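You operate a simulated robot arm through the tools that you are given. There is no shell and no other tool.

Carry out the task below with a simulated two-armed robot. There is one attempt and no reset: what you move stays moved.

JOB
Wipe up the spill on the worktop with the pink cloth and put it back.

Only the result counts: the job must be done as asked and must still hold three seconds after the hand-in. Knocking over, shifting, dropping, spilling or breaking anything else fails it. Flat cloth is picked up by pressing the open fingertips on it (5 to 10 N) and closing them slowly along it; thin cloth reads only 2 to 8 mm in the jaws.

ROBOT AND FRAMES
Two 7-joint arms with two-finger parallel grippers on one trunk, on a base that moves. Base frame: it is fixed to the floor where the robot stands at the start and does not move with it; the origin is under the middle of the robot, x ahead of it, y to its left, z up; the surface under the hand at the start is at about z = 90. Units: cm, rad, N and s.
The left shoulder is at the start at [2, 17, 122.8], the right one opposite. With the tool pointing down near the work surface each hand reaches from about 20 to 68 cm from the robot's upright axis, wherever it stands, measured 20 degrees to its own side. Payload 3.8 kg a hand.
Tool frame (each hand has its own): the origin (TCP) lies between the finger pads and is the grasp point; the fingertips stand 3 cm ahead of it; z points along the fingers, y is the line along which they close. Largest opening 11 cm; finger width 2, thickness 1; the body of the gripper, 4.8 by 11.2 cm, starts 5.5 cm behind the TCP.
Orientation is told as [roll, pitch, yaw] about the base's x, y, z axes, in that order, counted from this pose: with the fingers straight down and closing along the base's y, the tool's x points along the base's -x, its y along +y and its z along -z.

CONTROLS
- The arms move only by the tool move_arm. It takes "left_increments", "right_increments" or both (then of equal length, played together; a hand with none holds still); each is one flat list of numbers, 7 for each row, row after row: the shift along the tool's x, y, z in units of 150 mm (1.0 is 150 mm), then the turn, a rotation vector about the tool's x, y, z in units of 120 degrees (1.0 is 120 degrees), then the finger opening in mm, from 0 to 110. In form: [tx, ty, tz, ax, ay, az, hand, tx, ty, tz, ax, ay, az, hand, ...]. A call has 1 to 20 rows; each row is the pose to reach, as a shift and turn from the pose commanded when the call began, along the tool's axes at that moment. A call with a number of a shift or a turn outside -1 to 1 is refused whole. Rows are played at 5 a second. More than 5 cm and 0.15 rad between two rows, or a gripper value outside its range, and nothing of the call is played. A pose out of reach is approached as far as the arm can. The call stops where the force on the tool passes 40 N (or 10 N more than at its start, if that is more) or the arm is blocked; 0.2 s more then pass. The fingers move at their own pace (about 7.2 cm/s each) and stop on an object; they squeeze with about 26 N. The grip force told is the motor's: it shows also when the fingers shut on nothing. Time passes only in rows, and 0.2 s behind the last, so rows that repeat a pose let the fingers close. It gives the time, the measured TCP pose, the force on the tool (base axes), the opening and the grip force at its end, in the units of the frame above (readings bear some noise), with the torque about the TCP (base axes, N m) and any sound that the robot's microphone picked up, and new pictures: "views" is both (left out), scene, wrist or none (wrist: the cameras of the hands that moved).
- Cameras (640 x 400 px; columns grow to the right, rows downward): "scene" is now at [9.02, -4.78, 138.68]; the picture's right is [-0.37, -0.93, 0.00], its down [-0.54, 0.21, -0.81] and it looks along [0.76, -0.30, -0.58] (base axes); focal length 254 px, centre (320, 200). "left" rides on the left gripper at [7.2, -1.7, -10.3] in its tool frame; the picture's right is [0.23, 0.97, 0.00], its down [-0.76, 0.18, -0.62] and it looks along [-0.61, 0.14, 0.78] (tool axes); focal length 222 px, centre (320, 200). "right" rides on the right gripper at [7.2, 1.7, -10.3] in its tool frame; the picture's right is [-0.23, 0.97, 0.00], its down [-0.76, -0.18, -0.62] and it looks along [-0.61, -0.14, 0.78] (tool axes); focal length 222 px, centre (320, 200). There is no depth. A picture from a camera that has moved, and an enlarged one, comes with that camera's place and axes in the base frame and with its lens. The place of the scene camera against the robot may be out by one fixed shift of up to 2.5 cm in any direction.
- slide_trunk(by): moves the trunk up (or, below 0, down) by that many cm; the arms and the scene camera ride with it, the base frame stays. It gives what a move gives, with no picture.
- drive_base(legs): drives the robot by 1 to 6 legs, each [ahead, turn to the left] in cm and rad, along the robot's own axes; the way and the turn of a leg run together, so that a leg with both is an arc; at most 150 cm and 3.142 rad a leg. The arms and the cameras ride along, it lands a little off, and it stops where it bumps. It gives what a move gives, and a new picture of the scene camera.
- aim_head(pan, tilt): turns the head with the scene camera to pan (to the left, within 1.396 rad either way) and tilt (down, from -0.506 to 1.204), counted from straight ahead of the robot. It gives what a move gives, and a new picture of the scene camera.
- inspect(camera, box): a new picture of the part [left, top, right, bottom] of that camera's present view, enlarged. It takes no simulated time.
- finish_job(): hands the job in; it is judged then, once.

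Nothing tells you exact positions but the pictures and the camera data. Unless the task says otherwise, let go and move clear before handing in.

The tools are called after "Call:" by a JSON object that holds its "method" and its "body". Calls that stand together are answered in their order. move_arm: Moves the arms, as the interface text tells. Its arguments: {"type":"object","properties":{"left_increments":{"type":"array","items":{"type":"number"}},"right_increments":{"type":"array","items":{"type":"number"}},"views":{"type":"string","enum":["both","scene","wrist","none"]}},"required":[]} The other tools are called the same way: slide_trunk (by) moves the trunk up or down; drive_base (legs) drives the base; aim_head (pan, tilt) turns the head that bears the scene camera; inspect (camera, box) takes an enlarged picture of a part of a camera's view; finish_job () hands the job in.

At the start:

```text
time_s: 0.0
left_position: [53.76, 7.46, 112.2]
left_tcp_rot: [0.0, 0.001, 0.0]
left_ft_force: [-0.8, -0.5, -0.3]
left_moment: [-0.03, 0.0, -0.02]
left_width: 11.01
left_grip_force: 0.0
right_position: [44.72, -37.63, 119.3]
right_tcp_rot: [0.0, -0.001, 0.0]
right_ft_force: [-0.3, -0.3, 0.6]
right_moment: [-0.03, 0.0, -0.01]
right_width: 10.97
right_grip_force: 0.1
trunk travel left (down, up): [-32.5, 24.5]
robot x, y, heading: [-0.18, -0.26, -0.001]
head pan, tilt (commanded): [-0.377, 0.62]
```

scene: 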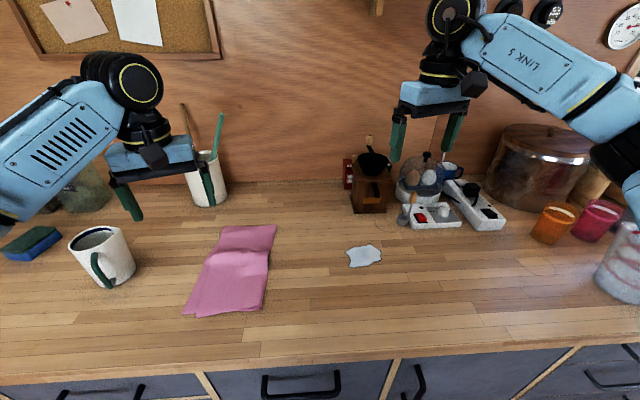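
right: 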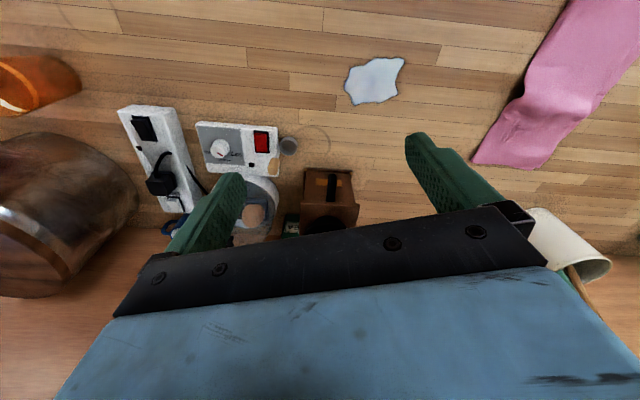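
left: 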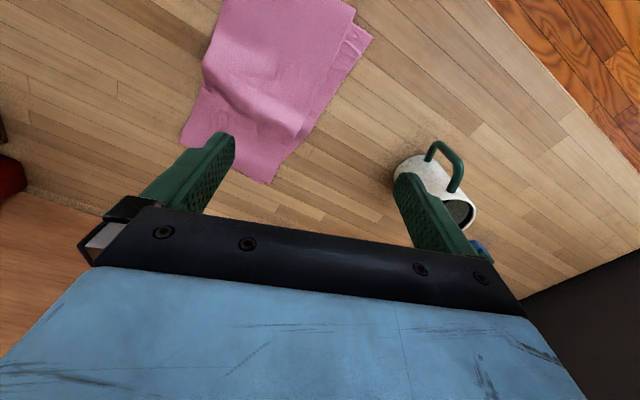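

I see the pink cloth lying flat at roughly x 41–70, y −13 to 12. The whitish spill is about (46.5, −29), and the mug is left of the cloth. I'll look more closely before moving anything.

Call:
{"method": "inspect", "body": {"camera": "scene", "box": [160, 200, 420, 340]}}

Call:
{"method": "inspect", "body": {"camera": "left", "box": [120, 0, 480, 225]}}

Call:
{"method": "inspect", "body": {"camera": "right", "box": [280, 0, 640, 225]}}

```text
2.46 times, centred on (290, 270) of scene
camera zoom: at [9.02, -4.78, 138.68], right [-0.37, -0.93, 0.0], down [-0.54, 0.21, -0.81], along [0.76, -0.3, -0.58], focal length 625 px, centre (394, 28)
```

zoom: 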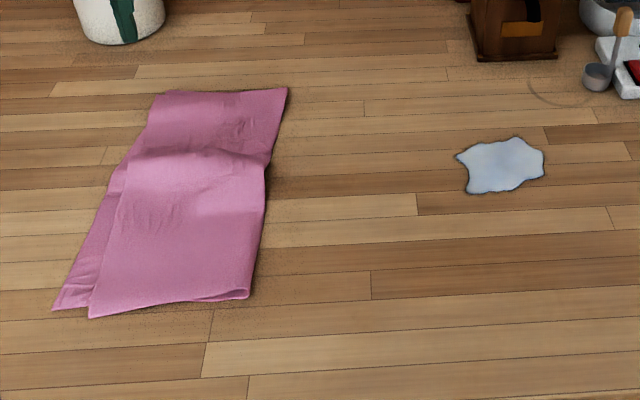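

```text
1.78 times, centred on (300, 112) of left
camera zoom: at [46.56, 5.69, 122.47], right [-0.23, 0.97, 0.0], down [0.76, 0.18, 0.62], along [0.61, 0.14, -0.78], focal length 395 px, centre (356, 356)
```

zoom: 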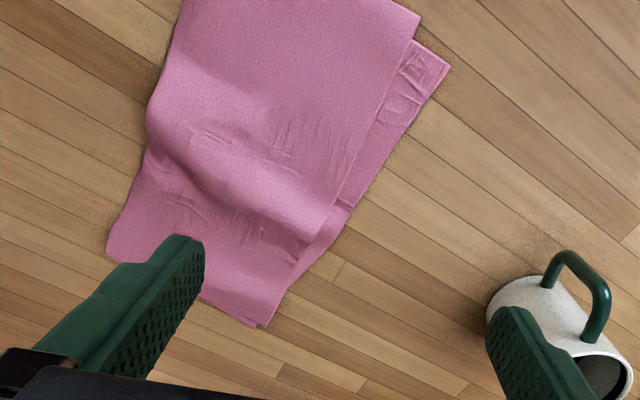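

```text
1.78 times, centred on (460, 112) of right
camera zoom: at [37.47, -35.87, 129.63], right [0.23, 0.97, 0.0], down [0.76, -0.18, 0.62], along [0.61, -0.14, -0.78], focal length 395 px, centre (71, 356)
```

zoom: 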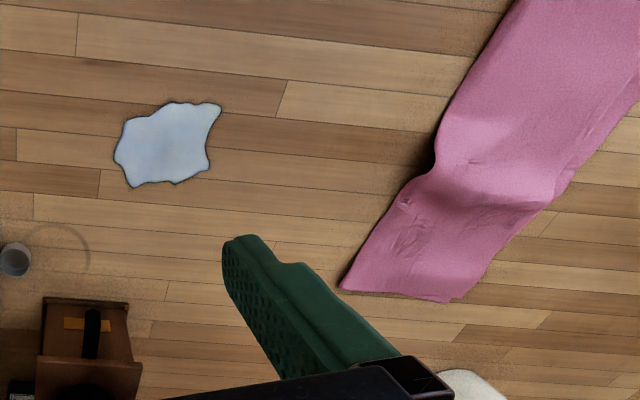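

The cloth is folded lengthwise, with the fold on the right, and a raised ridge crosses it near the middle, so I want to check nothing is under it. First I'll move the left hand up and away so the cloth is clear.

Call:
{"method": "move_arm", "body": {"left_increments": [0, 0, -0.2, 0, 0, 0, 110, 0, 0, -0.4, 0, 0, 0, 110, 0.1, 0.2, -0.5, 0, 0, 0, 110, 0.3, 0.4, -0.5, 0, 0, 0, 110, 0.5, 0.6, -0.5, 0, 0, 0, 110, 0.7, 0.8, -0.5, 0, 0, 0, 110, 0.9, 1.0, -0.5, 0, 0, 0, 110], "views": "both"}}

```text
time_s: 1.6
left_position: [40.07, 22.56, 119.8]
left_tcp_rot: [-0.001, 0.0, 0.0]
left_ft_force: [1.0, 1.0, -0.5]
left_moment: [-0.02, -0.01, 0.02]
left_width: 11.0
left_grip_force: 0.1
right_position: [44.46, -37.4, 119.37]
right_tcp_rot: [-0.002, -0.002, -0.001]
right_ft_force: [0.2, 0.4, 0.9]
right_moment: [0.0, 0.0, 0.02]
right_width: 10.98
right_grip_force: 0.1
trunk travel left (down, up): [-32.5, 24.5]
robot x, y, heading: [-0.09, -0.08, 0.001]
head pan, tilt (commanded): [-0.377, 0.62]
camera scene: at [8.91, -4.66, 138.69], right [-0.37, -0.93, 0.0], down [-0.54, 0.21, -0.82], along [0.76, -0.3, -0.58], focal length 254 px, centre (320, 200)
camera left: at [32.9, 20.81, 130.09], right [-0.23, 0.97, 0.0], down [0.76, 0.18, 0.62], along [0.61, 0.14, -0.78], focal length 222 px, centre (320, 200)
```

scene: 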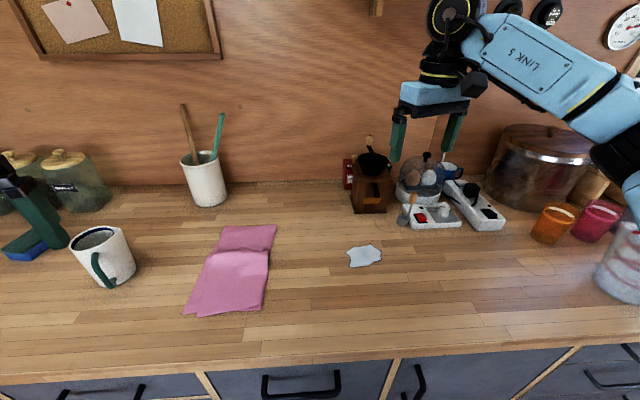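
left: 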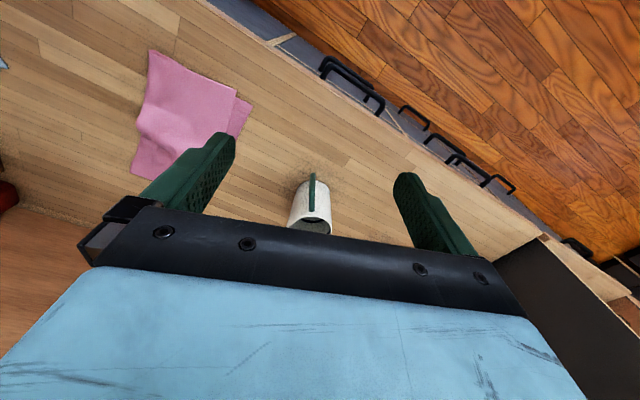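

The left hand is now clear. I'll move the right hand toward the cloth at a safe height and use its wrist camera to look at the ridge.

Call:
{"method": "move_arm", "body": {"right_increments": [0, 0.2, 0, 0, 0, 0, 110, 0.05, 0.4, 0, 0, 0, 0, 110, 0.1, 0.6, 0, 0, 0, 0, 110, 0.15, 0.8, 0, 0, 0, 0, 110, 0.2, 1.0, 0, 0, 0, 0, 110], "views": "none"}}

Call:
{"method": "move_arm", "body": {"right_increments": [0, 0.2, 0.15, 0, 0, 0, 110, 0.0, 0.4, 0.3, 0, 0, 0, 110, 0.0, 0.6, 0.45, 0, 0, 0, 110, 0.0, 0.75, 0.6, 0, 0, 0, 110], "views": "both"}}

```text
time_s: 2.8
left_position: [40.26, 22.4, 119.81]
left_tcp_rot: [-0.001, 0.0, 0.001]
left_ft_force: [-0.1, 0.5, -0.4]
left_moment: [0.0, 0.0, 0.03]
left_width: 11.0
left_grip_force: 0.1
right_position: [41.63, -22.36, 119.29]
right_tcp_rot: [0.0, 0.0, -0.001]
right_ft_force: [0.8, -0.4, -0.7]
right_moment: [0.02, 0.03, 0.05]
right_width: 11.02
right_grip_force: 0.2
trunk travel left (down, up): [-32.5, 24.5]
robot x, y, heading: [0.0, 0.1, 0.004]
head pan, tilt (commanded): [-0.377, 0.62]
```

```text
time_s: 3.8
left_position: [40.24, 22.39, 119.81]
left_tcp_rot: [0.0, -0.001, 0.002]
left_ft_force: [-0.3, 0.8, -0.8]
left_moment: [-0.01, 0.0, -0.04]
left_width: 11.0
left_grip_force: 0.1
right_position: [41.62, -11.25, 110.39]
right_tcp_rot: [0.0, 0.0, -0.002]
right_ft_force: [0.7, -0.4, -0.7]
right_moment: [-0.02, 0.01, -0.04]
right_width: 10.99
right_grip_force: 0.0
trunk travel left (down, up): [-32.5, 24.5]
robot x, y, heading: [-0.24, -0.07, 0.0]
head pan, tilt (commanded): [-0.377, 0.62]
camera scene: at [9.03, -4.76, 138.68], right [-0.37, -0.93, 0.0], down [-0.54, 0.21, -0.81], along [0.76, -0.3, -0.58], focal length 254 px, centre (320, 200)
camera right: at [34.37, -9.59, 120.72], right [0.23, 0.97, 0.0], down [0.76, -0.18, 0.62], along [0.61, -0.14, -0.78], focal length 222 px, centre (320, 200)
```

scene: 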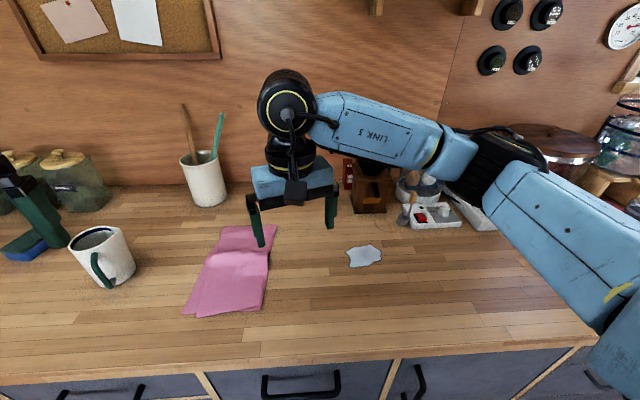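
right: 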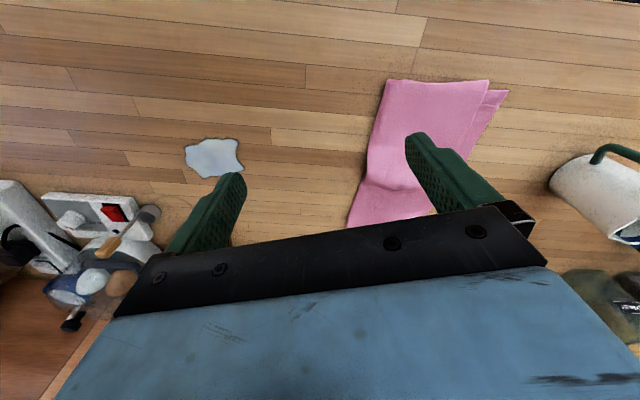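

I get the spill at (46.4, −29.1) from this view too, matching the earlier estimate. Now I'll zoom in on the ridge in the cloth.

Call:
{"method": "inspect", "body": {"camera": "right", "box": [330, 60, 530, 240]}}

Call:
{"method": "inspect", "body": {"camera": "left", "box": [100, 30, 280, 190]}}

Call:
{"method": "inspect", "body": {"camera": "scene", "box": [170, 210, 300, 330]}}

```text
2.22 times, centred on (430, 150) of right
camera zoom: at [34.37, -9.59, 120.72], right [0.23, 0.97, 0.0], down [0.76, -0.18, 0.62], along [0.61, -0.14, -0.78], focal length 494 px, centre (76, 311)
```

zoom: 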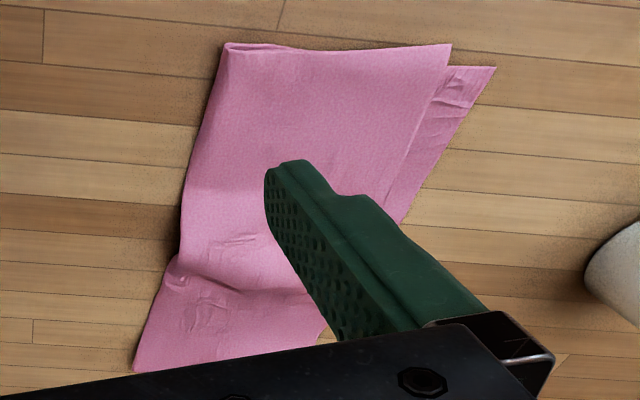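

```text
2.50 times, centred on (190, 110) of left
camera zoom: at [33.07, 20.69, 130.08], right [-0.23, 0.97, 0.0], down [0.76, 0.18, 0.62], along [0.61, 0.14, -0.78], focal length 555 px, centre (645, 425)
```

zoom: 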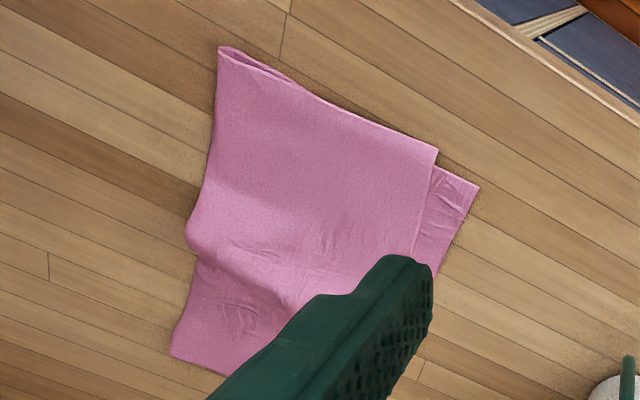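

```text
3.33 times, centred on (235, 270) of scene
camera zoom: at [9.03, -4.76, 138.68], right [-0.37, -0.93, 0.0], down [-0.54, 0.21, -0.81], along [0.76, -0.3, -0.58], focal length 847 px, centre (603, -33)
```

zoom: 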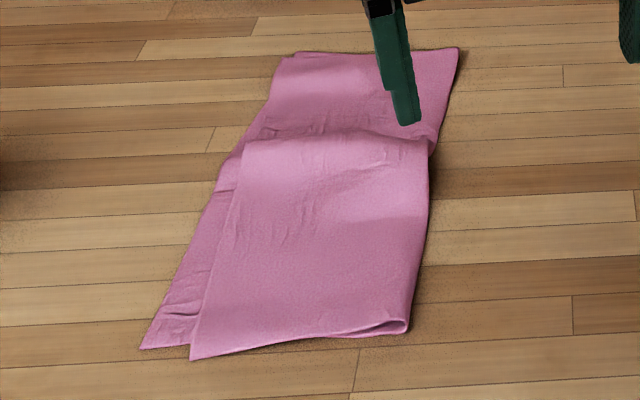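

The ridge is a soft wrinkle across the middle of the cloth, reaching the folded right edge at about (54.5, −7). I'll pinch it near that fold with the fingers closing along the cloth's long axis (yaw about +70°), so I'm moving above it now while turning the hand.

Call:
{"method": "move_arm", "body": {"right_increments": [-0.1, 0.055, 0, 0, 0, -0.065, 110, -0.2, 0.11, 0, 0, 0, -0.13, 110, -0.3, 0.165, 0, 0, 0, -0.195, 110, -0.4, 0.22, 0, 0, 0, -0.26, 110, -0.5, 0.275, 0, 0, 0, -0.325, 110, -0.6, 0.33, 0, 0, 0, -0.39, 110, -0.7, 0.385, 0, 0, 0, -0.455, 110, -0.8, 0.44, 0.05, 0, 0, -0.52, 110, -0.93, 0.5, 0.1, 0, 0, -0.583, 110, -0.93, 0.5, 0.1, 0, 0, -0.583, 60, -0.93, 0.5, 0.1, 0, 0, -0.583, 60], "views": "both"}}

```text
time_s: 6.2
left_position: [40.02, 22.39, 119.75]
left_tcp_rot: [0.0, 0.0, 0.002]
left_ft_force: [-0.1, 0.0, 0.0]
left_moment: [-0.02, -0.03, -0.04]
left_width: 11.0
left_grip_force: 0.0
right_position: [44.71, -2.4, 115.2]
right_tcp_rot: [0.008, -0.008, 1.137]
right_ft_force: [0.1, -0.9, -0.1]
right_moment: [-0.04, -0.03, 0.0]
right_width: 6.02
right_grip_force: 0.1
right hand out of reach, approached as far as the arm can: row 7, 8, 9, 10, 11
trunk travel left (down, up): [-32.5, 24.5]
robot x, y, heading: [0.02, -0.14, 0.003]
head pan, tilt (commanded): [-0.377, 0.62]
camera scene: at [8.93, -4.73, 138.69], right [-0.37, -0.93, 0.0], down [-0.54, 0.21, -0.81], along [0.76, -0.3, -0.58], focal length 254 px, centre (320, 200)
camera right: at [40.27, -8.35, 125.48], right [-0.79, 0.62, 0.01], down [0.49, 0.61, 0.63], along [0.38, 0.5, -0.78], focal length 222 px, centre (320, 200)
```

scene: 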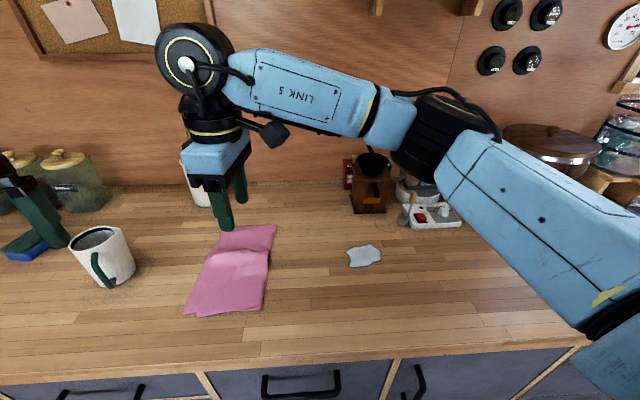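
right: 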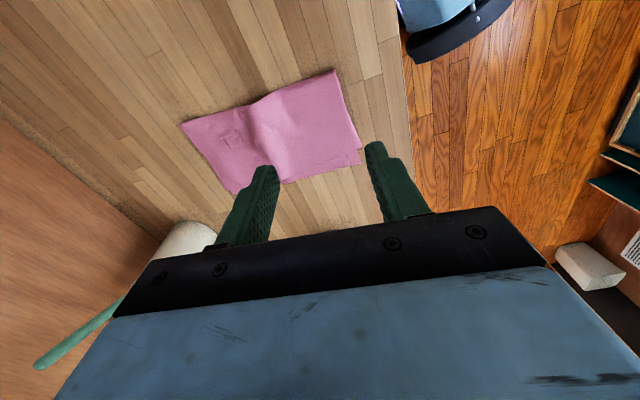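

Yaw +70° is out of reach there, as the hand stopped at (44.7, −2.4). I'll turn back to about −20° so the fingers close across the cloth's short side, and grip at the folded right edge instead.

Call:
{"method": "move_arm", "body": {"right_increments": [0, 0, 0, 0, 0, 0.065, 60, 0, 0, 0, 0, 0, 0.13, 60, 0, 0, 0, 0, 0, 0.195, 60, 0, 0, 0, 0, 0, 0.26, 60, 0, 0, 0, 0, 0, 0.325, 60, 0, 0, 0, 0, 0, 0.39, 60, 0, 0, 0, 0, 0, 0.455, 60, 0, 0, 0, 0, 0, 0.52, 60, 0, 0, 0, 0, 0, 0.585, 60, 0, 0, 0, 0, 0, 0.65, 60, 0, 0, 0, 0, 0, 0.71, 60, 0, 0, 0, 0, 0, 0.71, 60], "views": "both"}}

```text
time_s: 8.8
left_position: [40.22, 22.47, 119.8]
left_tcp_rot: [0.0, 0.0, 0.002]
left_ft_force: [0.5, -0.2, 0.1]
left_moment: [-0.01, 0.01, 0.04]
left_width: 10.99
left_grip_force: 0.1
right_position: [44.61, -2.72, 114.84]
right_tcp_rot: [0.006, 0.009, -0.354]
right_ft_force: [0.3, -0.8, -0.6]
right_moment: [-0.03, 0.01, 0.01]
right_width: 6.0
right_grip_force: 0.1
trunk travel left (down, up): [-32.5, 24.5]
robot x, y, heading: [-0.04, 0.02, 0.0]
head pan, tilt (commanded): [-0.377, 0.62]
camera scene: at [9.02, -4.78, 138.68], right [-0.37, -0.93, 0.0], down [-0.54, 0.21, -0.81], along [0.76, -0.3, -0.58], focal length 254 px, centre (320, 200)
camera right: at [38.49, 1.2, 125.26], right [0.55, 0.83, 0.01], down [0.66, -0.44, 0.61], along [0.52, -0.34, -0.79], focal length 222 px, centre (320, 200)
```

scene: 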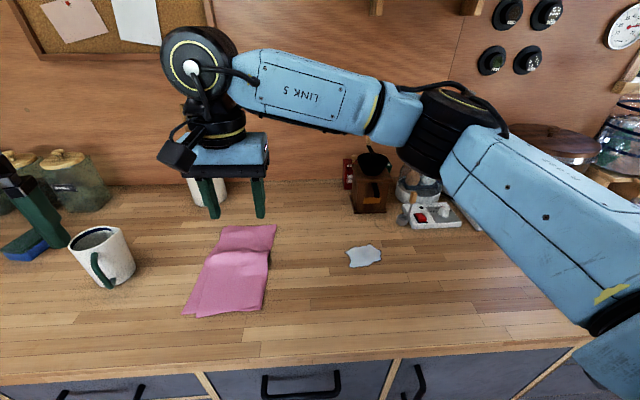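
right: 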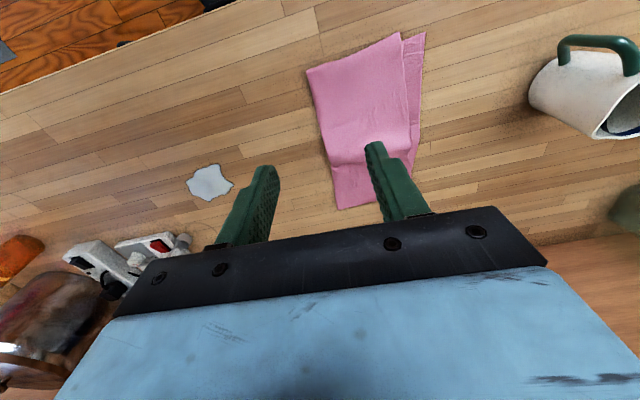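

The fold edge runs from about (41.7, −2.9) to (66, −11.3), and the hand is now lined up with it at yaw −20°. I'll come down above the middle of the fold.

Call:
{"method": "move_arm", "body": {"right_increments": [-0.108, 0.015, 0.1, 0, 0, 0, 60, -0.217, 0.03, 0.2, 0, 0, 0, 60, -0.325, 0.045, 0.35, 0, 0, 0, 55, -0.434, 0.06, 0.5, 0, 0, 0, 50, -0.542, 0.073, 0.65, 0, 0, 0, 50, -0.542, 0.073, 0.8, 0, 0, 0, 50, -0.542, 0.073, 0.95, 0, 0, 0, 50, -0.542, 0.073, 0.95, 0, 0, 0, 50], "views": "both"}}

```text
time_s: 10.6
left_position: [40.14, 22.45, 119.9]
left_tcp_rot: [0.001, 0.0, 0.001]
left_ft_force: [1.5, 0.1, -0.3]
left_moment: [-0.03, 0.01, 0.02]
left_width: 10.98
left_grip_force: 0.0
right_position: [52.33, -4.63, 100.68]
right_tcp_rot: [0.006, 0.009, -0.353]
right_ft_force: [0.2, 0.0, -0.4]
right_moment: [-0.02, 0.03, -0.01]
right_width: 5.0
right_grip_force: 0.0
trunk travel left (down, up): [-32.5, 24.5]
robot x, y, heading: [0.2, -0.13, -0.002]
head pan, tilt (commanded): [-0.377, 0.62]
camera scene: at [9.0, -4.78, 138.68], right [-0.37, -0.93, 0.0], down [-0.54, 0.21, -0.81], along [0.76, -0.3, -0.58], focal length 254 px, centre (320, 200)
camera right: at [46.35, -0.51, 111.04], right [0.55, 0.84, 0.0], down [0.66, -0.44, 0.61], along [0.52, -0.33, -0.79], focal length 222 px, centre (320, 200)
```

scene: 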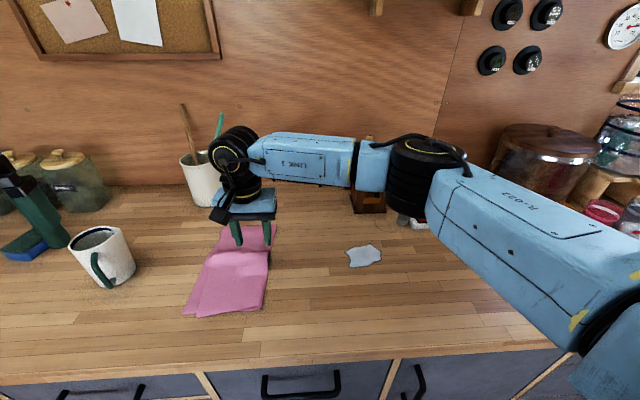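
right: 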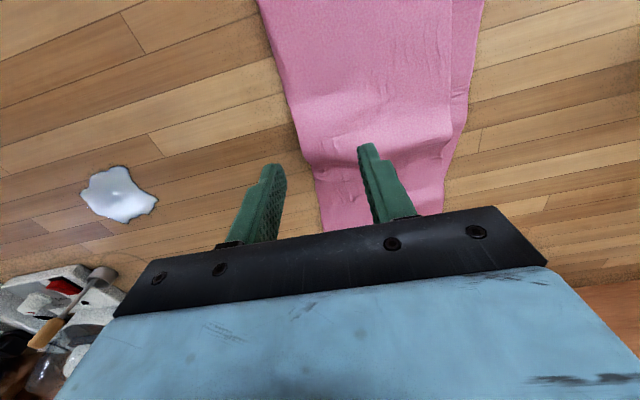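

The fingers straddle the fold edge as planned. I'll open slightly wider and descend close to the surface, watching the force.

Call:
{"method": "move_arm", "body": {"right_increments": [0, -0.01, 0.1, 0, 0, 0, 56, 0, -0.01, 0.2, 0, 0, 0, 56, 0, -0.01, 0.3, 0, 0, 0, 56, 0, -0.01, 0.4, 0, 0, 0, 56, 0, -0.01, 0.46, 0, 0, 0, 56, 0, -0.01, 0.46, 0, 0, 0, 56], "views": "both"}}

```text
time_s: 12.0
left_position: [40.14, 22.46, 119.76]
left_tcp_rot: [0.0, -0.001, 0.001]
left_ft_force: [-0.1, -0.6, 0.1]
left_moment: [-0.01, 0.01, -0.02]
left_width: 11.02
left_grip_force: 0.0
right_position: [52.52, -4.4, 93.75]
right_tcp_rot: [0.007, 0.009, -0.354]
right_ft_force: [-0.4, 0.2, 0.5]
right_moment: [0.02, 0.01, 0.0]
right_width: 5.6
right_grip_force: 0.1
trunk travel left (down, up): [-32.5, 24.5]
robot x, y, heading: [-0.07, 0.09, -0.003]
head pan, tilt (commanded): [-0.377, 0.62]
camera scene: at [9.01, -4.78, 138.68], right [-0.37, -0.93, 0.0], down [-0.54, 0.21, -0.81], along [0.76, -0.3, -0.58], focal length 254 px, centre (320, 200)
camera right: at [46.38, -0.45, 104.06], right [0.55, 0.84, 0.01], down [0.66, -0.44, 0.61], along [0.52, -0.33, -0.79], focal length 222 px, centre (320, 200)
```

scene: 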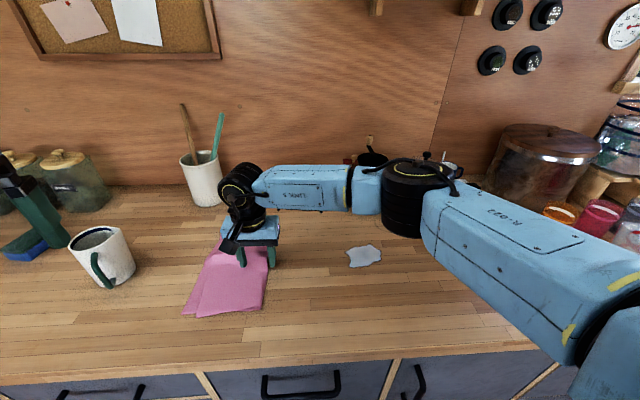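
right: 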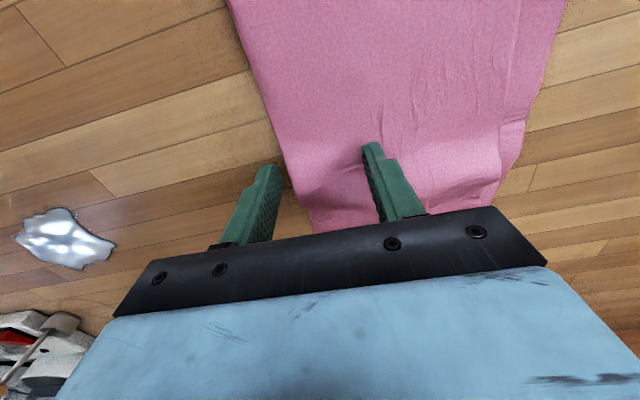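

There is no contact yet and the fingertips are about 0.7 cm above the nominal surface. I'll lower in small steps until I feel a light press.

Call:
{"method": "move_arm", "body": {"right_increments": [0, 0, 0.01, 0, 0, 0, 56, 0, 0, 0.02, 0, 0, 0, 56, 0, 0, 0.03, 0, 0, 0, 56, 0, 0, 0.03, 0, 0, 0, 56], "views": "none"}}

Call:
{"method": "move_arm", "body": {"right_increments": [0, 0, 0.01, 0, 0, 0, 56, 0, 0, 0.02, 0, 0, 0, 56, 0, 0, 0.02, 0, 0, 0, 56], "views": "none"}}

```text
time_s: 13.0
left_position: [40.23, 22.46, 119.76]
left_tcp_rot: [-0.001, -0.001, 0.002]
left_ft_force: [0.3, 0.7, 0.4]
left_moment: [0.0, -0.01, 0.02]
left_width: 11.01
left_grip_force: 0.0
right_position: [52.5, -4.44, 93.24]
right_tcp_rot: [0.008, 0.008, -0.352]
right_ft_force: [0.0, 0.5, 1.2]
right_moment: [0.01, -0.02, -0.02]
right_width: 5.59
right_grip_force: 0.1
trunk travel left (down, up): [-32.5, 24.5]
robot x, y, heading: [0.14, 0.1, -0.0]
head pan, tilt (commanded): [-0.377, 0.62]
```

```text
time_s: 13.8
left_position: [40.08, 22.42, 119.77]
left_tcp_rot: [0.0, 0.001, 0.0]
left_ft_force: [0.0, -0.1, 1.1]
left_moment: [0.04, -0.03, -0.04]
left_width: 11.02
left_grip_force: 0.1
right_position: [52.34, -4.41, 93.1]
right_tcp_rot: [0.009, 0.008, -0.355]
right_ft_force: [0.2, -0.6, 15.7]
right_moment: [0.47, -0.23, -0.02]
right_width: 5.58
right_grip_force: 0.1
trunk travel left (down, up): [-32.5, 24.5]
robot x, y, heading: [-0.52, -0.29, 0.002]
head pan, tilt (commanded): [-0.377, 0.62]
```

I have contact: 15.7 N, all on the inner finger resting on the cloth. I'll ease off about 1 mm to stay in the 5–10 N range, then close slowly.

Call:
{"method": "move_arm", "body": {"right_increments": [0, 0, -0.008, 0, 0, 0, 56, 0, 0, -0.008, 0, 0, 0, 52, 0, 0, -0.008, 0, 0, 0, 48, 0, 0, -0.008, 0, 0, 0, 44, 0, 0, -0.008, 0, 0, 0, 40, 0, 0, -0.008, 0, 0, 0, 36], "views": "both"}}

```text
time_s: 15.2
left_position: [40.0, 22.58, 119.72]
left_tcp_rot: [0.0, 0.0, 0.002]
left_ft_force: [-0.5, -0.4, -0.3]
left_moment: [0.04, -0.02, -0.02]
left_width: 11.0
left_grip_force: 0.0
right_position: [52.32, -4.44, 93.15]
right_tcp_rot: [0.008, 0.009, -0.352]
right_ft_force: [-0.2, 1.1, 16.2]
right_moment: [0.39, -0.11, 0.03]
right_width: 3.68
right_grip_force: 1.1
trunk travel left (down, up): [-32.5, 24.5]
robot x, y, heading: [0.04, -0.16, 0.001]
head pan, tilt (commanded): [-0.377, 0.62]
camera scene: at [8.87, -4.75, 138.7], right [-0.37, -0.93, 0.0], down [-0.54, 0.21, -0.82], along [0.76, -0.3, -0.58], focal length 254 px, centre (320, 200)
camera right: at [46.18, -0.44, 103.52], right [0.55, 0.84, 0.01], down [0.66, -0.44, 0.62], along [0.52, -0.33, -0.79], focal length 222 px, centre (320, 200)
```

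scene: 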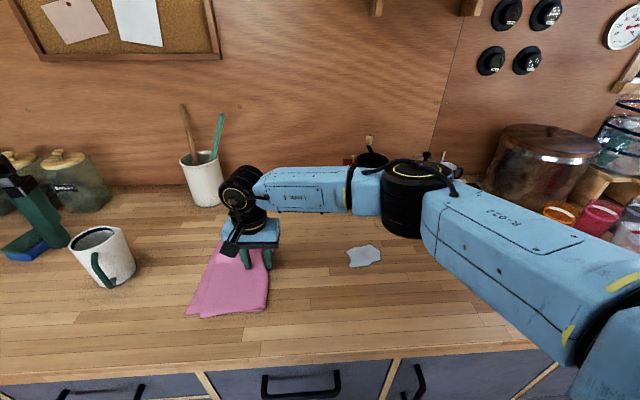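
right: 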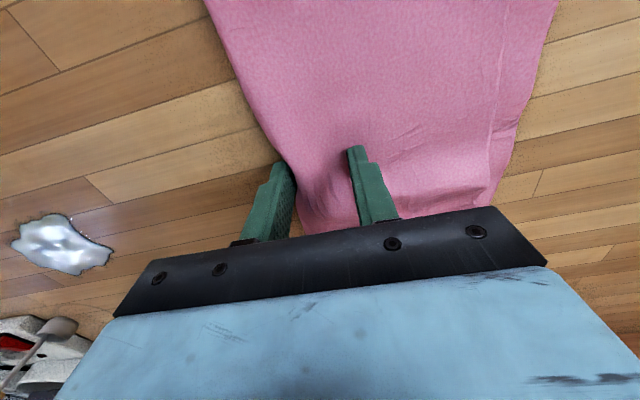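

The inner finger is drawing the cloth toward the outer one. The force is still about 16 N, so I'll ease up a little more and keep closing.

Call:
{"method": "move_arm", "body": {"right_increments": [0, 0, -0.006, 0, 0, 0, 34, 0, 0, -0.006, 0, 0, 0, 31, 0, 0, -0.006, 0, 0, 0, 28, 0, 0, -0.006, 0, 0, 0, 25, 0, 0, -0.006, 0, 0, 0, 22, 0, 0, -0.006, 0, 0, 0, 19, 0, 0, -0.006, 0, 0, 0, 16], "views": "wrist"}}

```text
time_s: 16.8
left_position: [40.14, 22.44, 119.93]
left_tcp_rot: [0.0, -0.001, -0.001]
left_ft_force: [-0.4, 0.0, -0.1]
left_moment: [0.03, 0.03, -0.02]
left_width: 11.02
left_grip_force: 0.0
right_position: [52.46, -4.47, 93.15]
right_tcp_rot: [0.007, 0.008, -0.352]
right_ft_force: [-1.7, -1.4, 9.8]
right_moment: [0.05, -0.03, 0.03]
right_width: 1.52
right_grip_force: 0.1
trunk travel left (down, up): [-32.5, 24.5]
robot x, y, heading: [-0.04, -0.16, 0.003]
head pan, tilt (commanded): [-0.377, 0.62]
camera right: at [46.26, -0.5, 103.54], right [0.55, 0.84, 0.01], down [0.66, -0.44, 0.62], along [0.52, -0.33, -0.79], focal length 222 px, centre (320, 200)
```

right: 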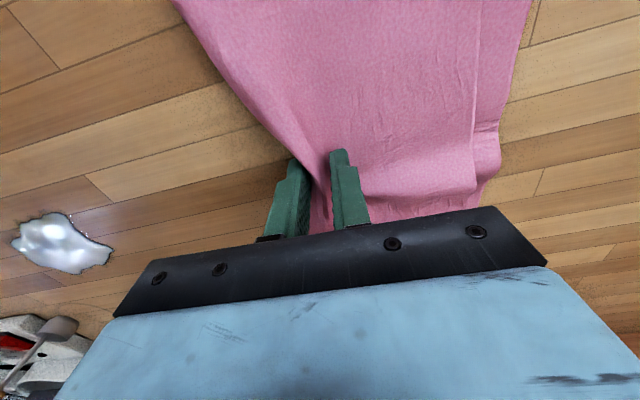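

A ridge of cloth is forming between the fingers at about 10 N, so I'll finish closing.

Call:
{"method": "move_arm", "body": {"right_increments": [0, 0, 0, 0, 0, 0, 13, 0, 0, 0, 0, 0, 0, 10, 0, 0, 0, 0, 0, 0, 7, 0, 0, 0, 0, 0, 0, 4, 0, 0, 0, 0, 0, 0, 1, 0, 0, 0, 0, 0, 0, 0, 0, 0, 0, 0, 0, 0, 0, 0, 0, 0, 0, 0, 0, 0], "views": "wrist"}}

```text
time_s: 18.6
left_position: [40.11, 22.28, 119.87]
left_tcp_rot: [-0.001, 0.0, 0.001]
left_ft_force: [0.6, 0.5, 0.1]
left_moment: [0.02, -0.01, 0.0]
left_width: 10.99
left_grip_force: 0.1
right_position: [52.31, -4.49, 93.16]
right_tcp_rot: [0.006, 0.007, -0.351]
right_ft_force: [-0.7, -1.3, 7.0]
right_moment: [0.01, -0.05, 0.02]
right_width: 0.34
right_grip_force: 26.4
trunk travel left (down, up): [-32.5, 24.5]
robot x, y, heading: [0.06, -0.24, -0.001]
head pan, tilt (commanded): [-0.377, 0.62]
camera right: at [46.28, -0.47, 103.55], right [0.55, 0.84, 0.01], down [0.66, -0.44, 0.61], along [0.52, -0.33, -0.79], focal length 222 px, centre (320, 200)
```

right: 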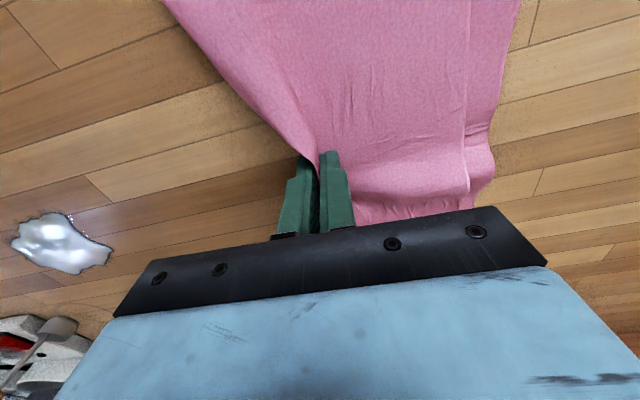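

The jaws read 3.4 mm at 26 N, so the cloth looks pinched. I'll lift a few centimetres to check the grip.

Call:
{"method": "move_arm", "body": {"right_increments": [0, 0, -0.07, 0, 0, 0, 0, 0, 0, -0.14, 0, 0, 0, 0, 0, 0, -0.21, 0, 0, 0, 0, 0, 0, -0.28, 0, 0, 0, 0, 0, 0, -0.35, 0, 0, 0, 0, 0, 0, -0.35, 0, 0, 0, 0], "views": "both"}}

```text
time_s: 20.0
left_position: [40.23, 22.37, 119.66]
left_tcp_rot: [0.001, 0.001, 0.001]
left_ft_force: [0.2, 0.1, 0.5]
left_moment: [0.03, 0.03, -0.01]
left_width: 10.99
left_grip_force: 0.1
right_position: [52.46, -4.5, 98.51]
right_tcp_rot: [0.006, 0.011, -0.352]
right_ft_force: [0.0, 0.6, -1.1]
right_moment: [-0.01, -0.03, -0.02]
right_width: 0.31
right_grip_force: 26.0
trunk travel left (down, up): [-32.5, 24.5]
robot x, y, heading: [0.11, -0.01, -0.001]
head pan, tilt (commanded): [-0.377, 0.62]
camera scene: at [9.02, -4.78, 138.68], right [-0.37, -0.93, 0.0], down [-0.54, 0.21, -0.81], along [0.76, -0.3, -0.58], focal length 254 px, centre (320, 200)
camera right: at [46.38, -0.54, 108.86], right [0.55, 0.84, 0.0], down [0.66, -0.44, 0.61], along [0.52, -0.33, -0.79], focal length 222 px, centre (320, 200)
```

scene: 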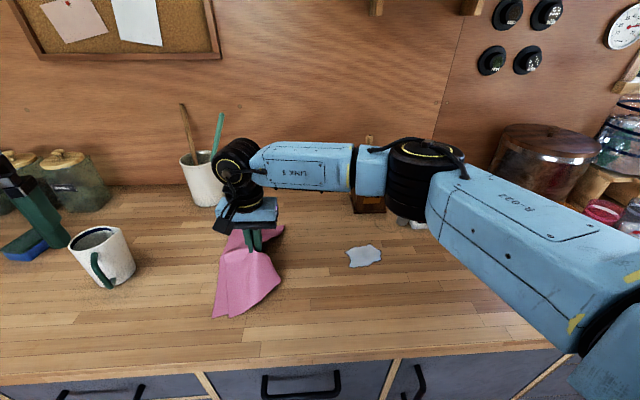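
right: 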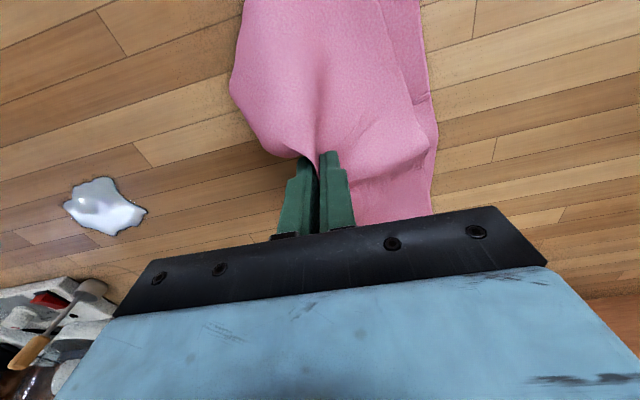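

The cloth is held and coming up. I'll check what it looks like and whether anything is beneath it.

Call:
{"method": "inspect", "body": {"camera": "scene", "box": [170, 200, 330, 330]}}

Call:
{"method": "inspect", "body": {"camera": "left", "box": [60, 20, 320, 190]}}

Call:
{"method": "inspect", "body": {"camera": "right", "box": [200, 0, 480, 240]}}

```text
3.08 times, centred on (250, 265) of scene
camera zoom: at [9.02, -4.78, 138.68], right [-0.37, -0.93, 0.0], down [-0.54, 0.21, -0.81], along [0.76, -0.3, -0.58], focal length 782 px, centre (535, 0)
```

zoom: 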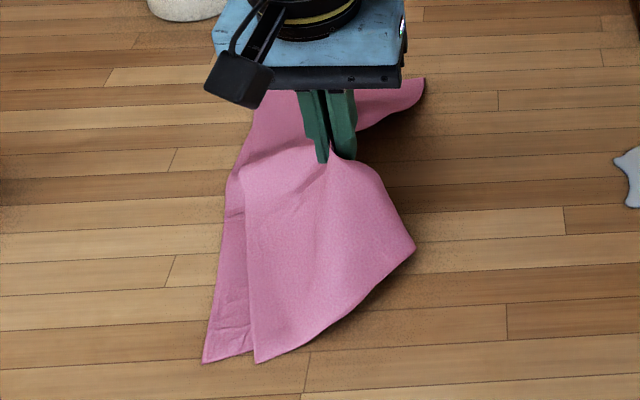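

```text
2.35 times, centred on (190, 105) of left
camera zoom: at [33.06, 20.67, 130.08], right [-0.23, 0.97, 0.0], down [0.76, 0.18, 0.62], along [0.61, 0.14, -0.78], focal length 523 px, centre (626, 424)
```

zoom: 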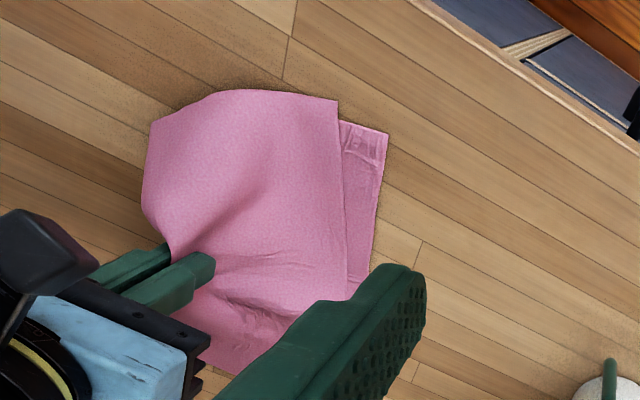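

```text
1.67 times, centred on (340, 120) of right
camera zoom: at [46.38, -0.54, 108.86], right [0.55, 0.84, 0.0], down [0.66, -0.44, 0.61], along [0.52, -0.33, -0.79], focal length 370 px, centre (287, 333)
```

zoom: 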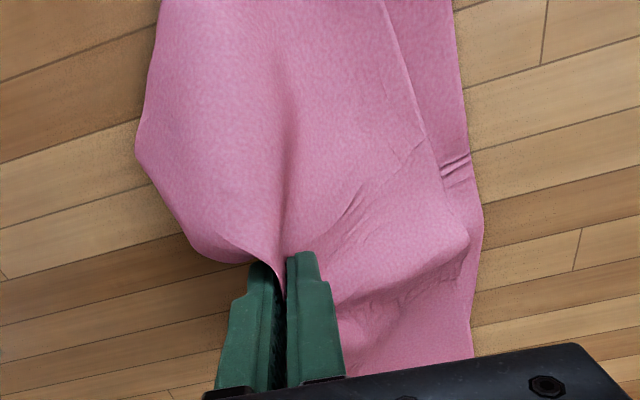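

The cloth is held by the fold and nothing is underneath it. I'll carry it low toward the spill with the rest trailing behind.

Call:
{"method": "move_arm", "body": {"right_increments": [0, -0.13, -0.1, 0, 0, 0, 0, -0.015, -0.26, -0.15, 0, 0, 0, 0, -0.03, -0.39, -0.15, 0, 0, 0, 0, -0.045, -0.52, -0.15, 0, 0, 0, 0, -0.06, -0.65, -0.15, 0, 0, 0, 0, -0.07, -0.78, -0.15, 0, 0, 0, 0, -0.08, -0.91, -0.15, 0, 0, 0, 0, -0.08, -1.0, -0.15, 0, 0, 0, 0, -0.08, -1.0, -0.15, 0, 0, 0, 0], "views": "both"}}

```text
time_s: 22.0
left_position: [40.2, 22.57, 119.8]
left_tcp_rot: [-0.001, 0.001, 0.001]
left_ft_force: [0.2, 0.2, 0.2]
left_moment: [-0.05, -0.02, 0.02]
left_width: 11.0
left_grip_force: 0.1
right_position: [48.4, -19.01, 100.53]
right_tcp_rot: [0.008, 0.008, -0.351]
right_ft_force: [0.5, -0.8, -0.7]
right_moment: [0.0, -0.01, 0.0]
right_width: 0.3
right_grip_force: 25.7
trunk travel left (down, up): [-32.5, 24.5]
robot x, y, heading: [-0.16, 0.21, 0.001]
head pan, tilt (commanded): [-0.377, 0.62]
camera scene: at [9.03, -4.76, 138.68], right [-0.37, -0.93, 0.0], down [-0.54, 0.21, -0.81], along [0.76, -0.3, -0.58], focal length 254 px, centre (320, 200)
camera right: at [42.28, -15.07, 110.9], right [0.55, 0.84, 0.0], down [0.66, -0.44, 0.61], along [0.52, -0.33, -0.79], focal length 222 px, centre (320, 200)
```

scene: 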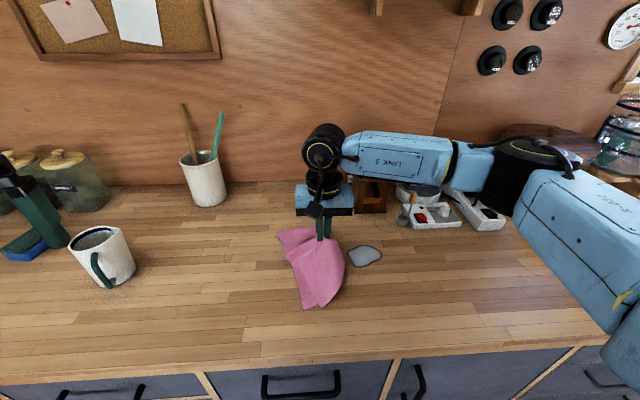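
right: 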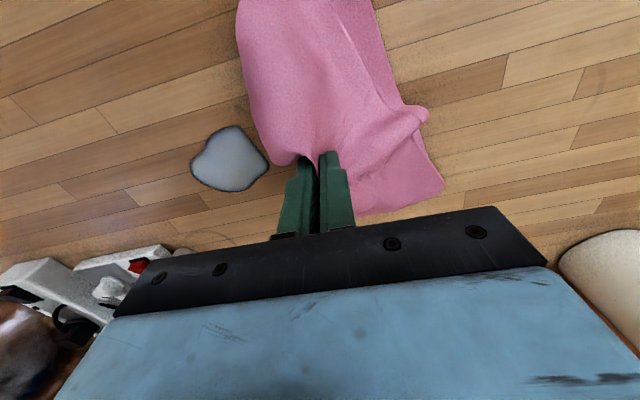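

The cloth hangs from the grip right beside the spill (x 44–50, y −34 to −25). I'll lower it at the near edge of the spill while still moving, so the cloth trails under the fingertips.

Call:
{"method": "move_arm", "body": {"right_increments": [0.01, -0.05, 0.1, 0, 0, 0, 0, 0.02, -0.1, 0.2, 0, 0, 0, 0, 0.03, -0.15, 0.3, 0, 0, 0, 0, 0.037, -0.2, 0.38, 0, 0, 0, 0, 0.037, -0.25, 0.43, 0, 0, 0, 0, 0.037, -0.27, 0.45, 0, 0, 0, 0], "views": "both"}}

```text
time_s: 23.4
left_position: [40.2, 22.42, 119.72]
left_tcp_rot: [0.002, 0.0, 0.002]
left_ft_force: [0.2, -0.4, 0.1]
left_moment: [-0.03, -0.04, 0.01]
left_width: 10.98
left_grip_force: 0.0
right_position: [46.47, -22.56, 93.74]
right_tcp_rot: [0.007, 0.008, -0.351]
right_ft_force: [0.0, -0.3, 0.6]
right_moment: [0.06, 0.02, 0.02]
right_width: 0.31
right_grip_force: 26.1
trunk travel left (down, up): [-32.5, 24.5]
robot x, y, heading: [0.07, 0.02, 0.003]
head pan, tilt (commanded): [-0.377, 0.62]
camera scene: at [9.02, -4.78, 138.68], right [-0.37, -0.93, 0.0], down [-0.54, 0.21, -0.81], along [0.76, -0.3, -0.58], focal length 254 px, centre (320, 200)
camera right: at [40.24, -18.61, 104.12], right [0.55, 0.84, 0.01], down [0.66, -0.44, 0.61], along [0.52, -0.33, -0.79], focal length 222 px, centre (320, 200)
```

scene: 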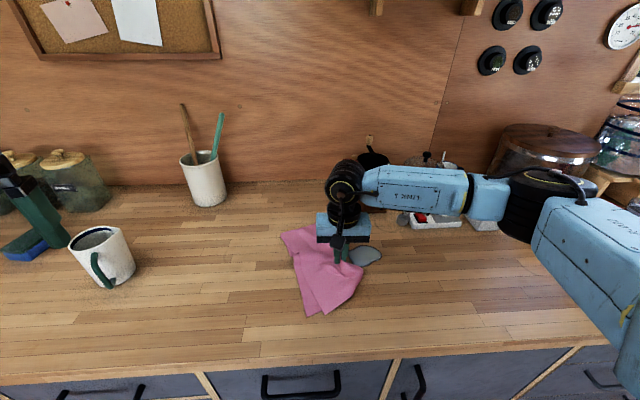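
right: 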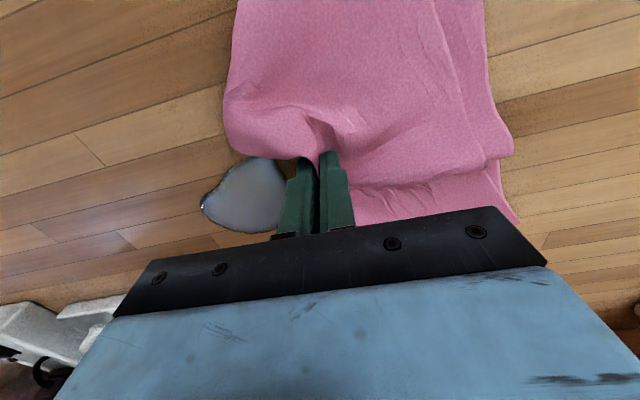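

I'm at the spill's edge, just above contact. I'll lower slowly for a light press.

Call:
{"method": "move_arm", "body": {"right_increments": [0, -0.01, 0.015, 0, 0, 0, 0, 0, -0.02, 0.03, 0, 0, 0, 0, 0, -0.03, 0.035, 0, 0, 0, 0, 0, -0.03, 0.035, 0, 0, 0, 0], "views": "none"}}

```text
time_s: 24.4
left_position: [40.19, 22.37, 119.82]
left_tcp_rot: [0.001, 0.0, 0.002]
left_ft_force: [0.7, 0.3, 0.0]
left_moment: [-0.01, 0.01, 0.01]
left_width: 10.97
left_grip_force: 0.1
right_position: [46.33, -22.92, 93.22]
right_tcp_rot: [0.007, 0.008, -0.352]
right_ft_force: [0.9, 0.1, 0.2]
right_moment: [0.0, -0.01, 0.01]
right_width: 0.29
right_grip_force: 25.5
trunk travel left (down, up): [-32.5, 24.5]
robot x, y, heading: [0.61, 0.21, -0.007]
head pan, tilt (commanded): [-0.377, 0.62]
```

Call:
{"method": "move_arm", "body": {"right_increments": [0, 0, 0.007, 0, 0, 0, 0, 0, 0, 0.014, 0, 0, 0, 0, 0, 0, 0.02, 0, 0, 0, 0, 0, 0, 0.02, 0, 0, 0, 0], "views": "none"}}

```text
time_s: 25.4
left_position: [39.96, 22.54, 119.83]
left_tcp_rot: [0.0, 0.0, 0.003]
left_ft_force: [0.6, 0.2, 0.1]
left_moment: [0.06, -0.02, 0.04]
left_width: 11.03
left_grip_force: 0.1
right_position: [46.37, -22.99, 93.32]
right_tcp_rot: [0.009, 0.006, -0.353]
right_ft_force: [1.4, -2.0, 20.8]
right_moment: [0.05, -0.12, -0.02]
right_width: 0.35
right_grip_force: 25.9
trunk travel left (down, up): [-32.5, 24.5]
robot x, y, heading: [0.13, 0.06, 0.002]
head pan, tilt (commanded): [-0.377, 0.62]
```

I'm now pressing at about 20 N, so I'll ease slightly and make the first wiping stroke across the spill.

Call:
{"method": "move_arm", "body": {"right_increments": [0, -0.05, -0.006, 0, 0, 0, 0, 0, -0.12, -0.006, 0, 0, 0, 0, 0, -0.2, -0.006, 0, 0, 0, 0, 0, -0.28, -0.006, 0, 0, 0, 0, 0, -0.36, -0.006, 0, 0, 0, 0, 0, -0.44, -0.006, 0, 0, 0, 0, 0, -0.52, -0.006, 0, 0, 0, 0, 0, -0.6, -0.006, 0, 0, 0, 0, 0, -0.68, -0.006, 0, 0, 0, 0, 0, -0.76, -0.006, 0, 0, 0, 0], "views": "both"}}

```text
time_s: 27.6
left_position: [40.14, 22.71, 119.77]
left_tcp_rot: [-0.001, 0.002, 0.002]
left_ft_force: [-0.1, 0.0, 0.2]
left_moment: [0.02, 0.02, 0.03]
left_width: 10.99
left_grip_force: 0.1
right_position: [42.42, -33.62, 93.16]
right_tcp_rot: [0.011, 0.003, -0.352]
right_ft_force: [4.2, 10.7, 28.7]
right_moment: [0.49, -0.24, 0.01]
right_width: 0.32
right_grip_force: 25.8
trunk travel left (down, up): [-32.5, 24.5]
robot x, y, heading: [0.0, -0.17, 0.005]
head pan, tilt (commanded): [-0.377, 0.62]
camera scene: at [8.87, -4.52, 138.71], right [-0.37, -0.93, 0.0], down [-0.54, 0.21, -0.82], along [0.76, -0.3, -0.58], focal length 254 px, centre (320, 200)
camera right: at [36.26, -29.59, 103.48], right [0.55, 0.84, 0.01], down [0.65, -0.44, 0.62], along [0.52, -0.33, -0.79], focal length 222 px, centre (320, 200)
```

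scene: 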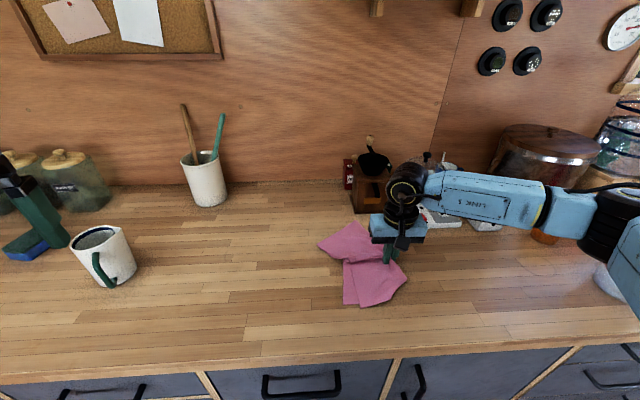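
right: 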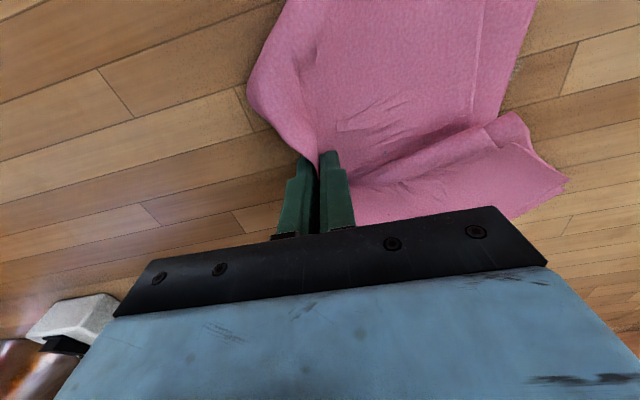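

The first stroke is done, though the force rose to 29 N. I'll ease up a bit and scrub back along the next lane.

Call:
{"method": "move_arm", "body": {"right_increments": [-0.05, 0, -0.01, 0, 0, 0, 0, -0.12, 0.02, -0.01, 0, 0, 0, 0, -0.12, 0.1, -0.01, 0, 0, 0, 0, -0.12, 0.18, -0.01, 0, 0, 0, 0, -0.12, 0.26, -0.01, 0, 0, 0, 0, -0.12, 0.34, -0.01, 0, 0, 0, 0, -0.12, 0.42, -0.01, 0, 0, 0, 0, -0.12, 0.5, -0.01, 0, 0, 0, 0, -0.12, 0.58, -0.01, 0, 0, 0, 0, -0.12, 0.66, -0.01, 0, 0, 0, 0], "views": "both"}}

```text
time_s: 29.8
left_position: [40.11, 22.44, 119.69]
left_tcp_rot: [0.0, 0.001, 0.003]
left_ft_force: [0.1, -0.5, 0.1]
left_moment: [0.02, -0.02, 0.02]
left_width: 11.02
left_grip_force: 0.1
right_position: [47.46, -24.85, 93.2]
right_tcp_rot: [0.006, 0.008, -0.352]
right_ft_force: [-1.8, -4.7, 11.2]
right_moment: [-0.03, -0.03, 0.01]
right_width: 0.29
right_grip_force: 26.4
trunk travel left (down, up): [-32.5, 24.5]
robot x, y, heading: [-0.22, 0.28, 0.004]
head pan, tilt (commanded): [-0.377, 0.62]
camera scene: at [8.9, -4.77, 138.69], right [-0.37, -0.93, 0.0], down [-0.54, 0.21, -0.81], along [0.76, -0.3, -0.58], focal length 254 px, centre (320, 200)
camera right: at [41.28, -20.99, 103.54], right [0.55, 0.84, 0.01], down [0.66, -0.44, 0.61], along [0.52, -0.33, -0.79], focal length 222 px, centre (320, 200)
```

scene: 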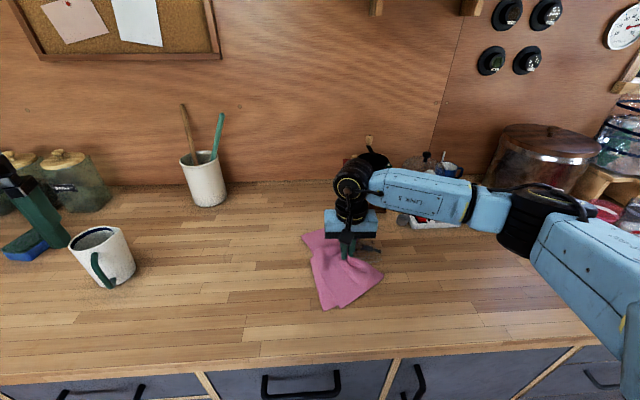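
right: 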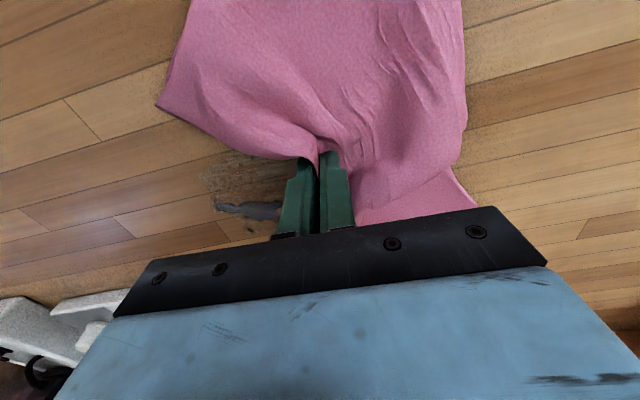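

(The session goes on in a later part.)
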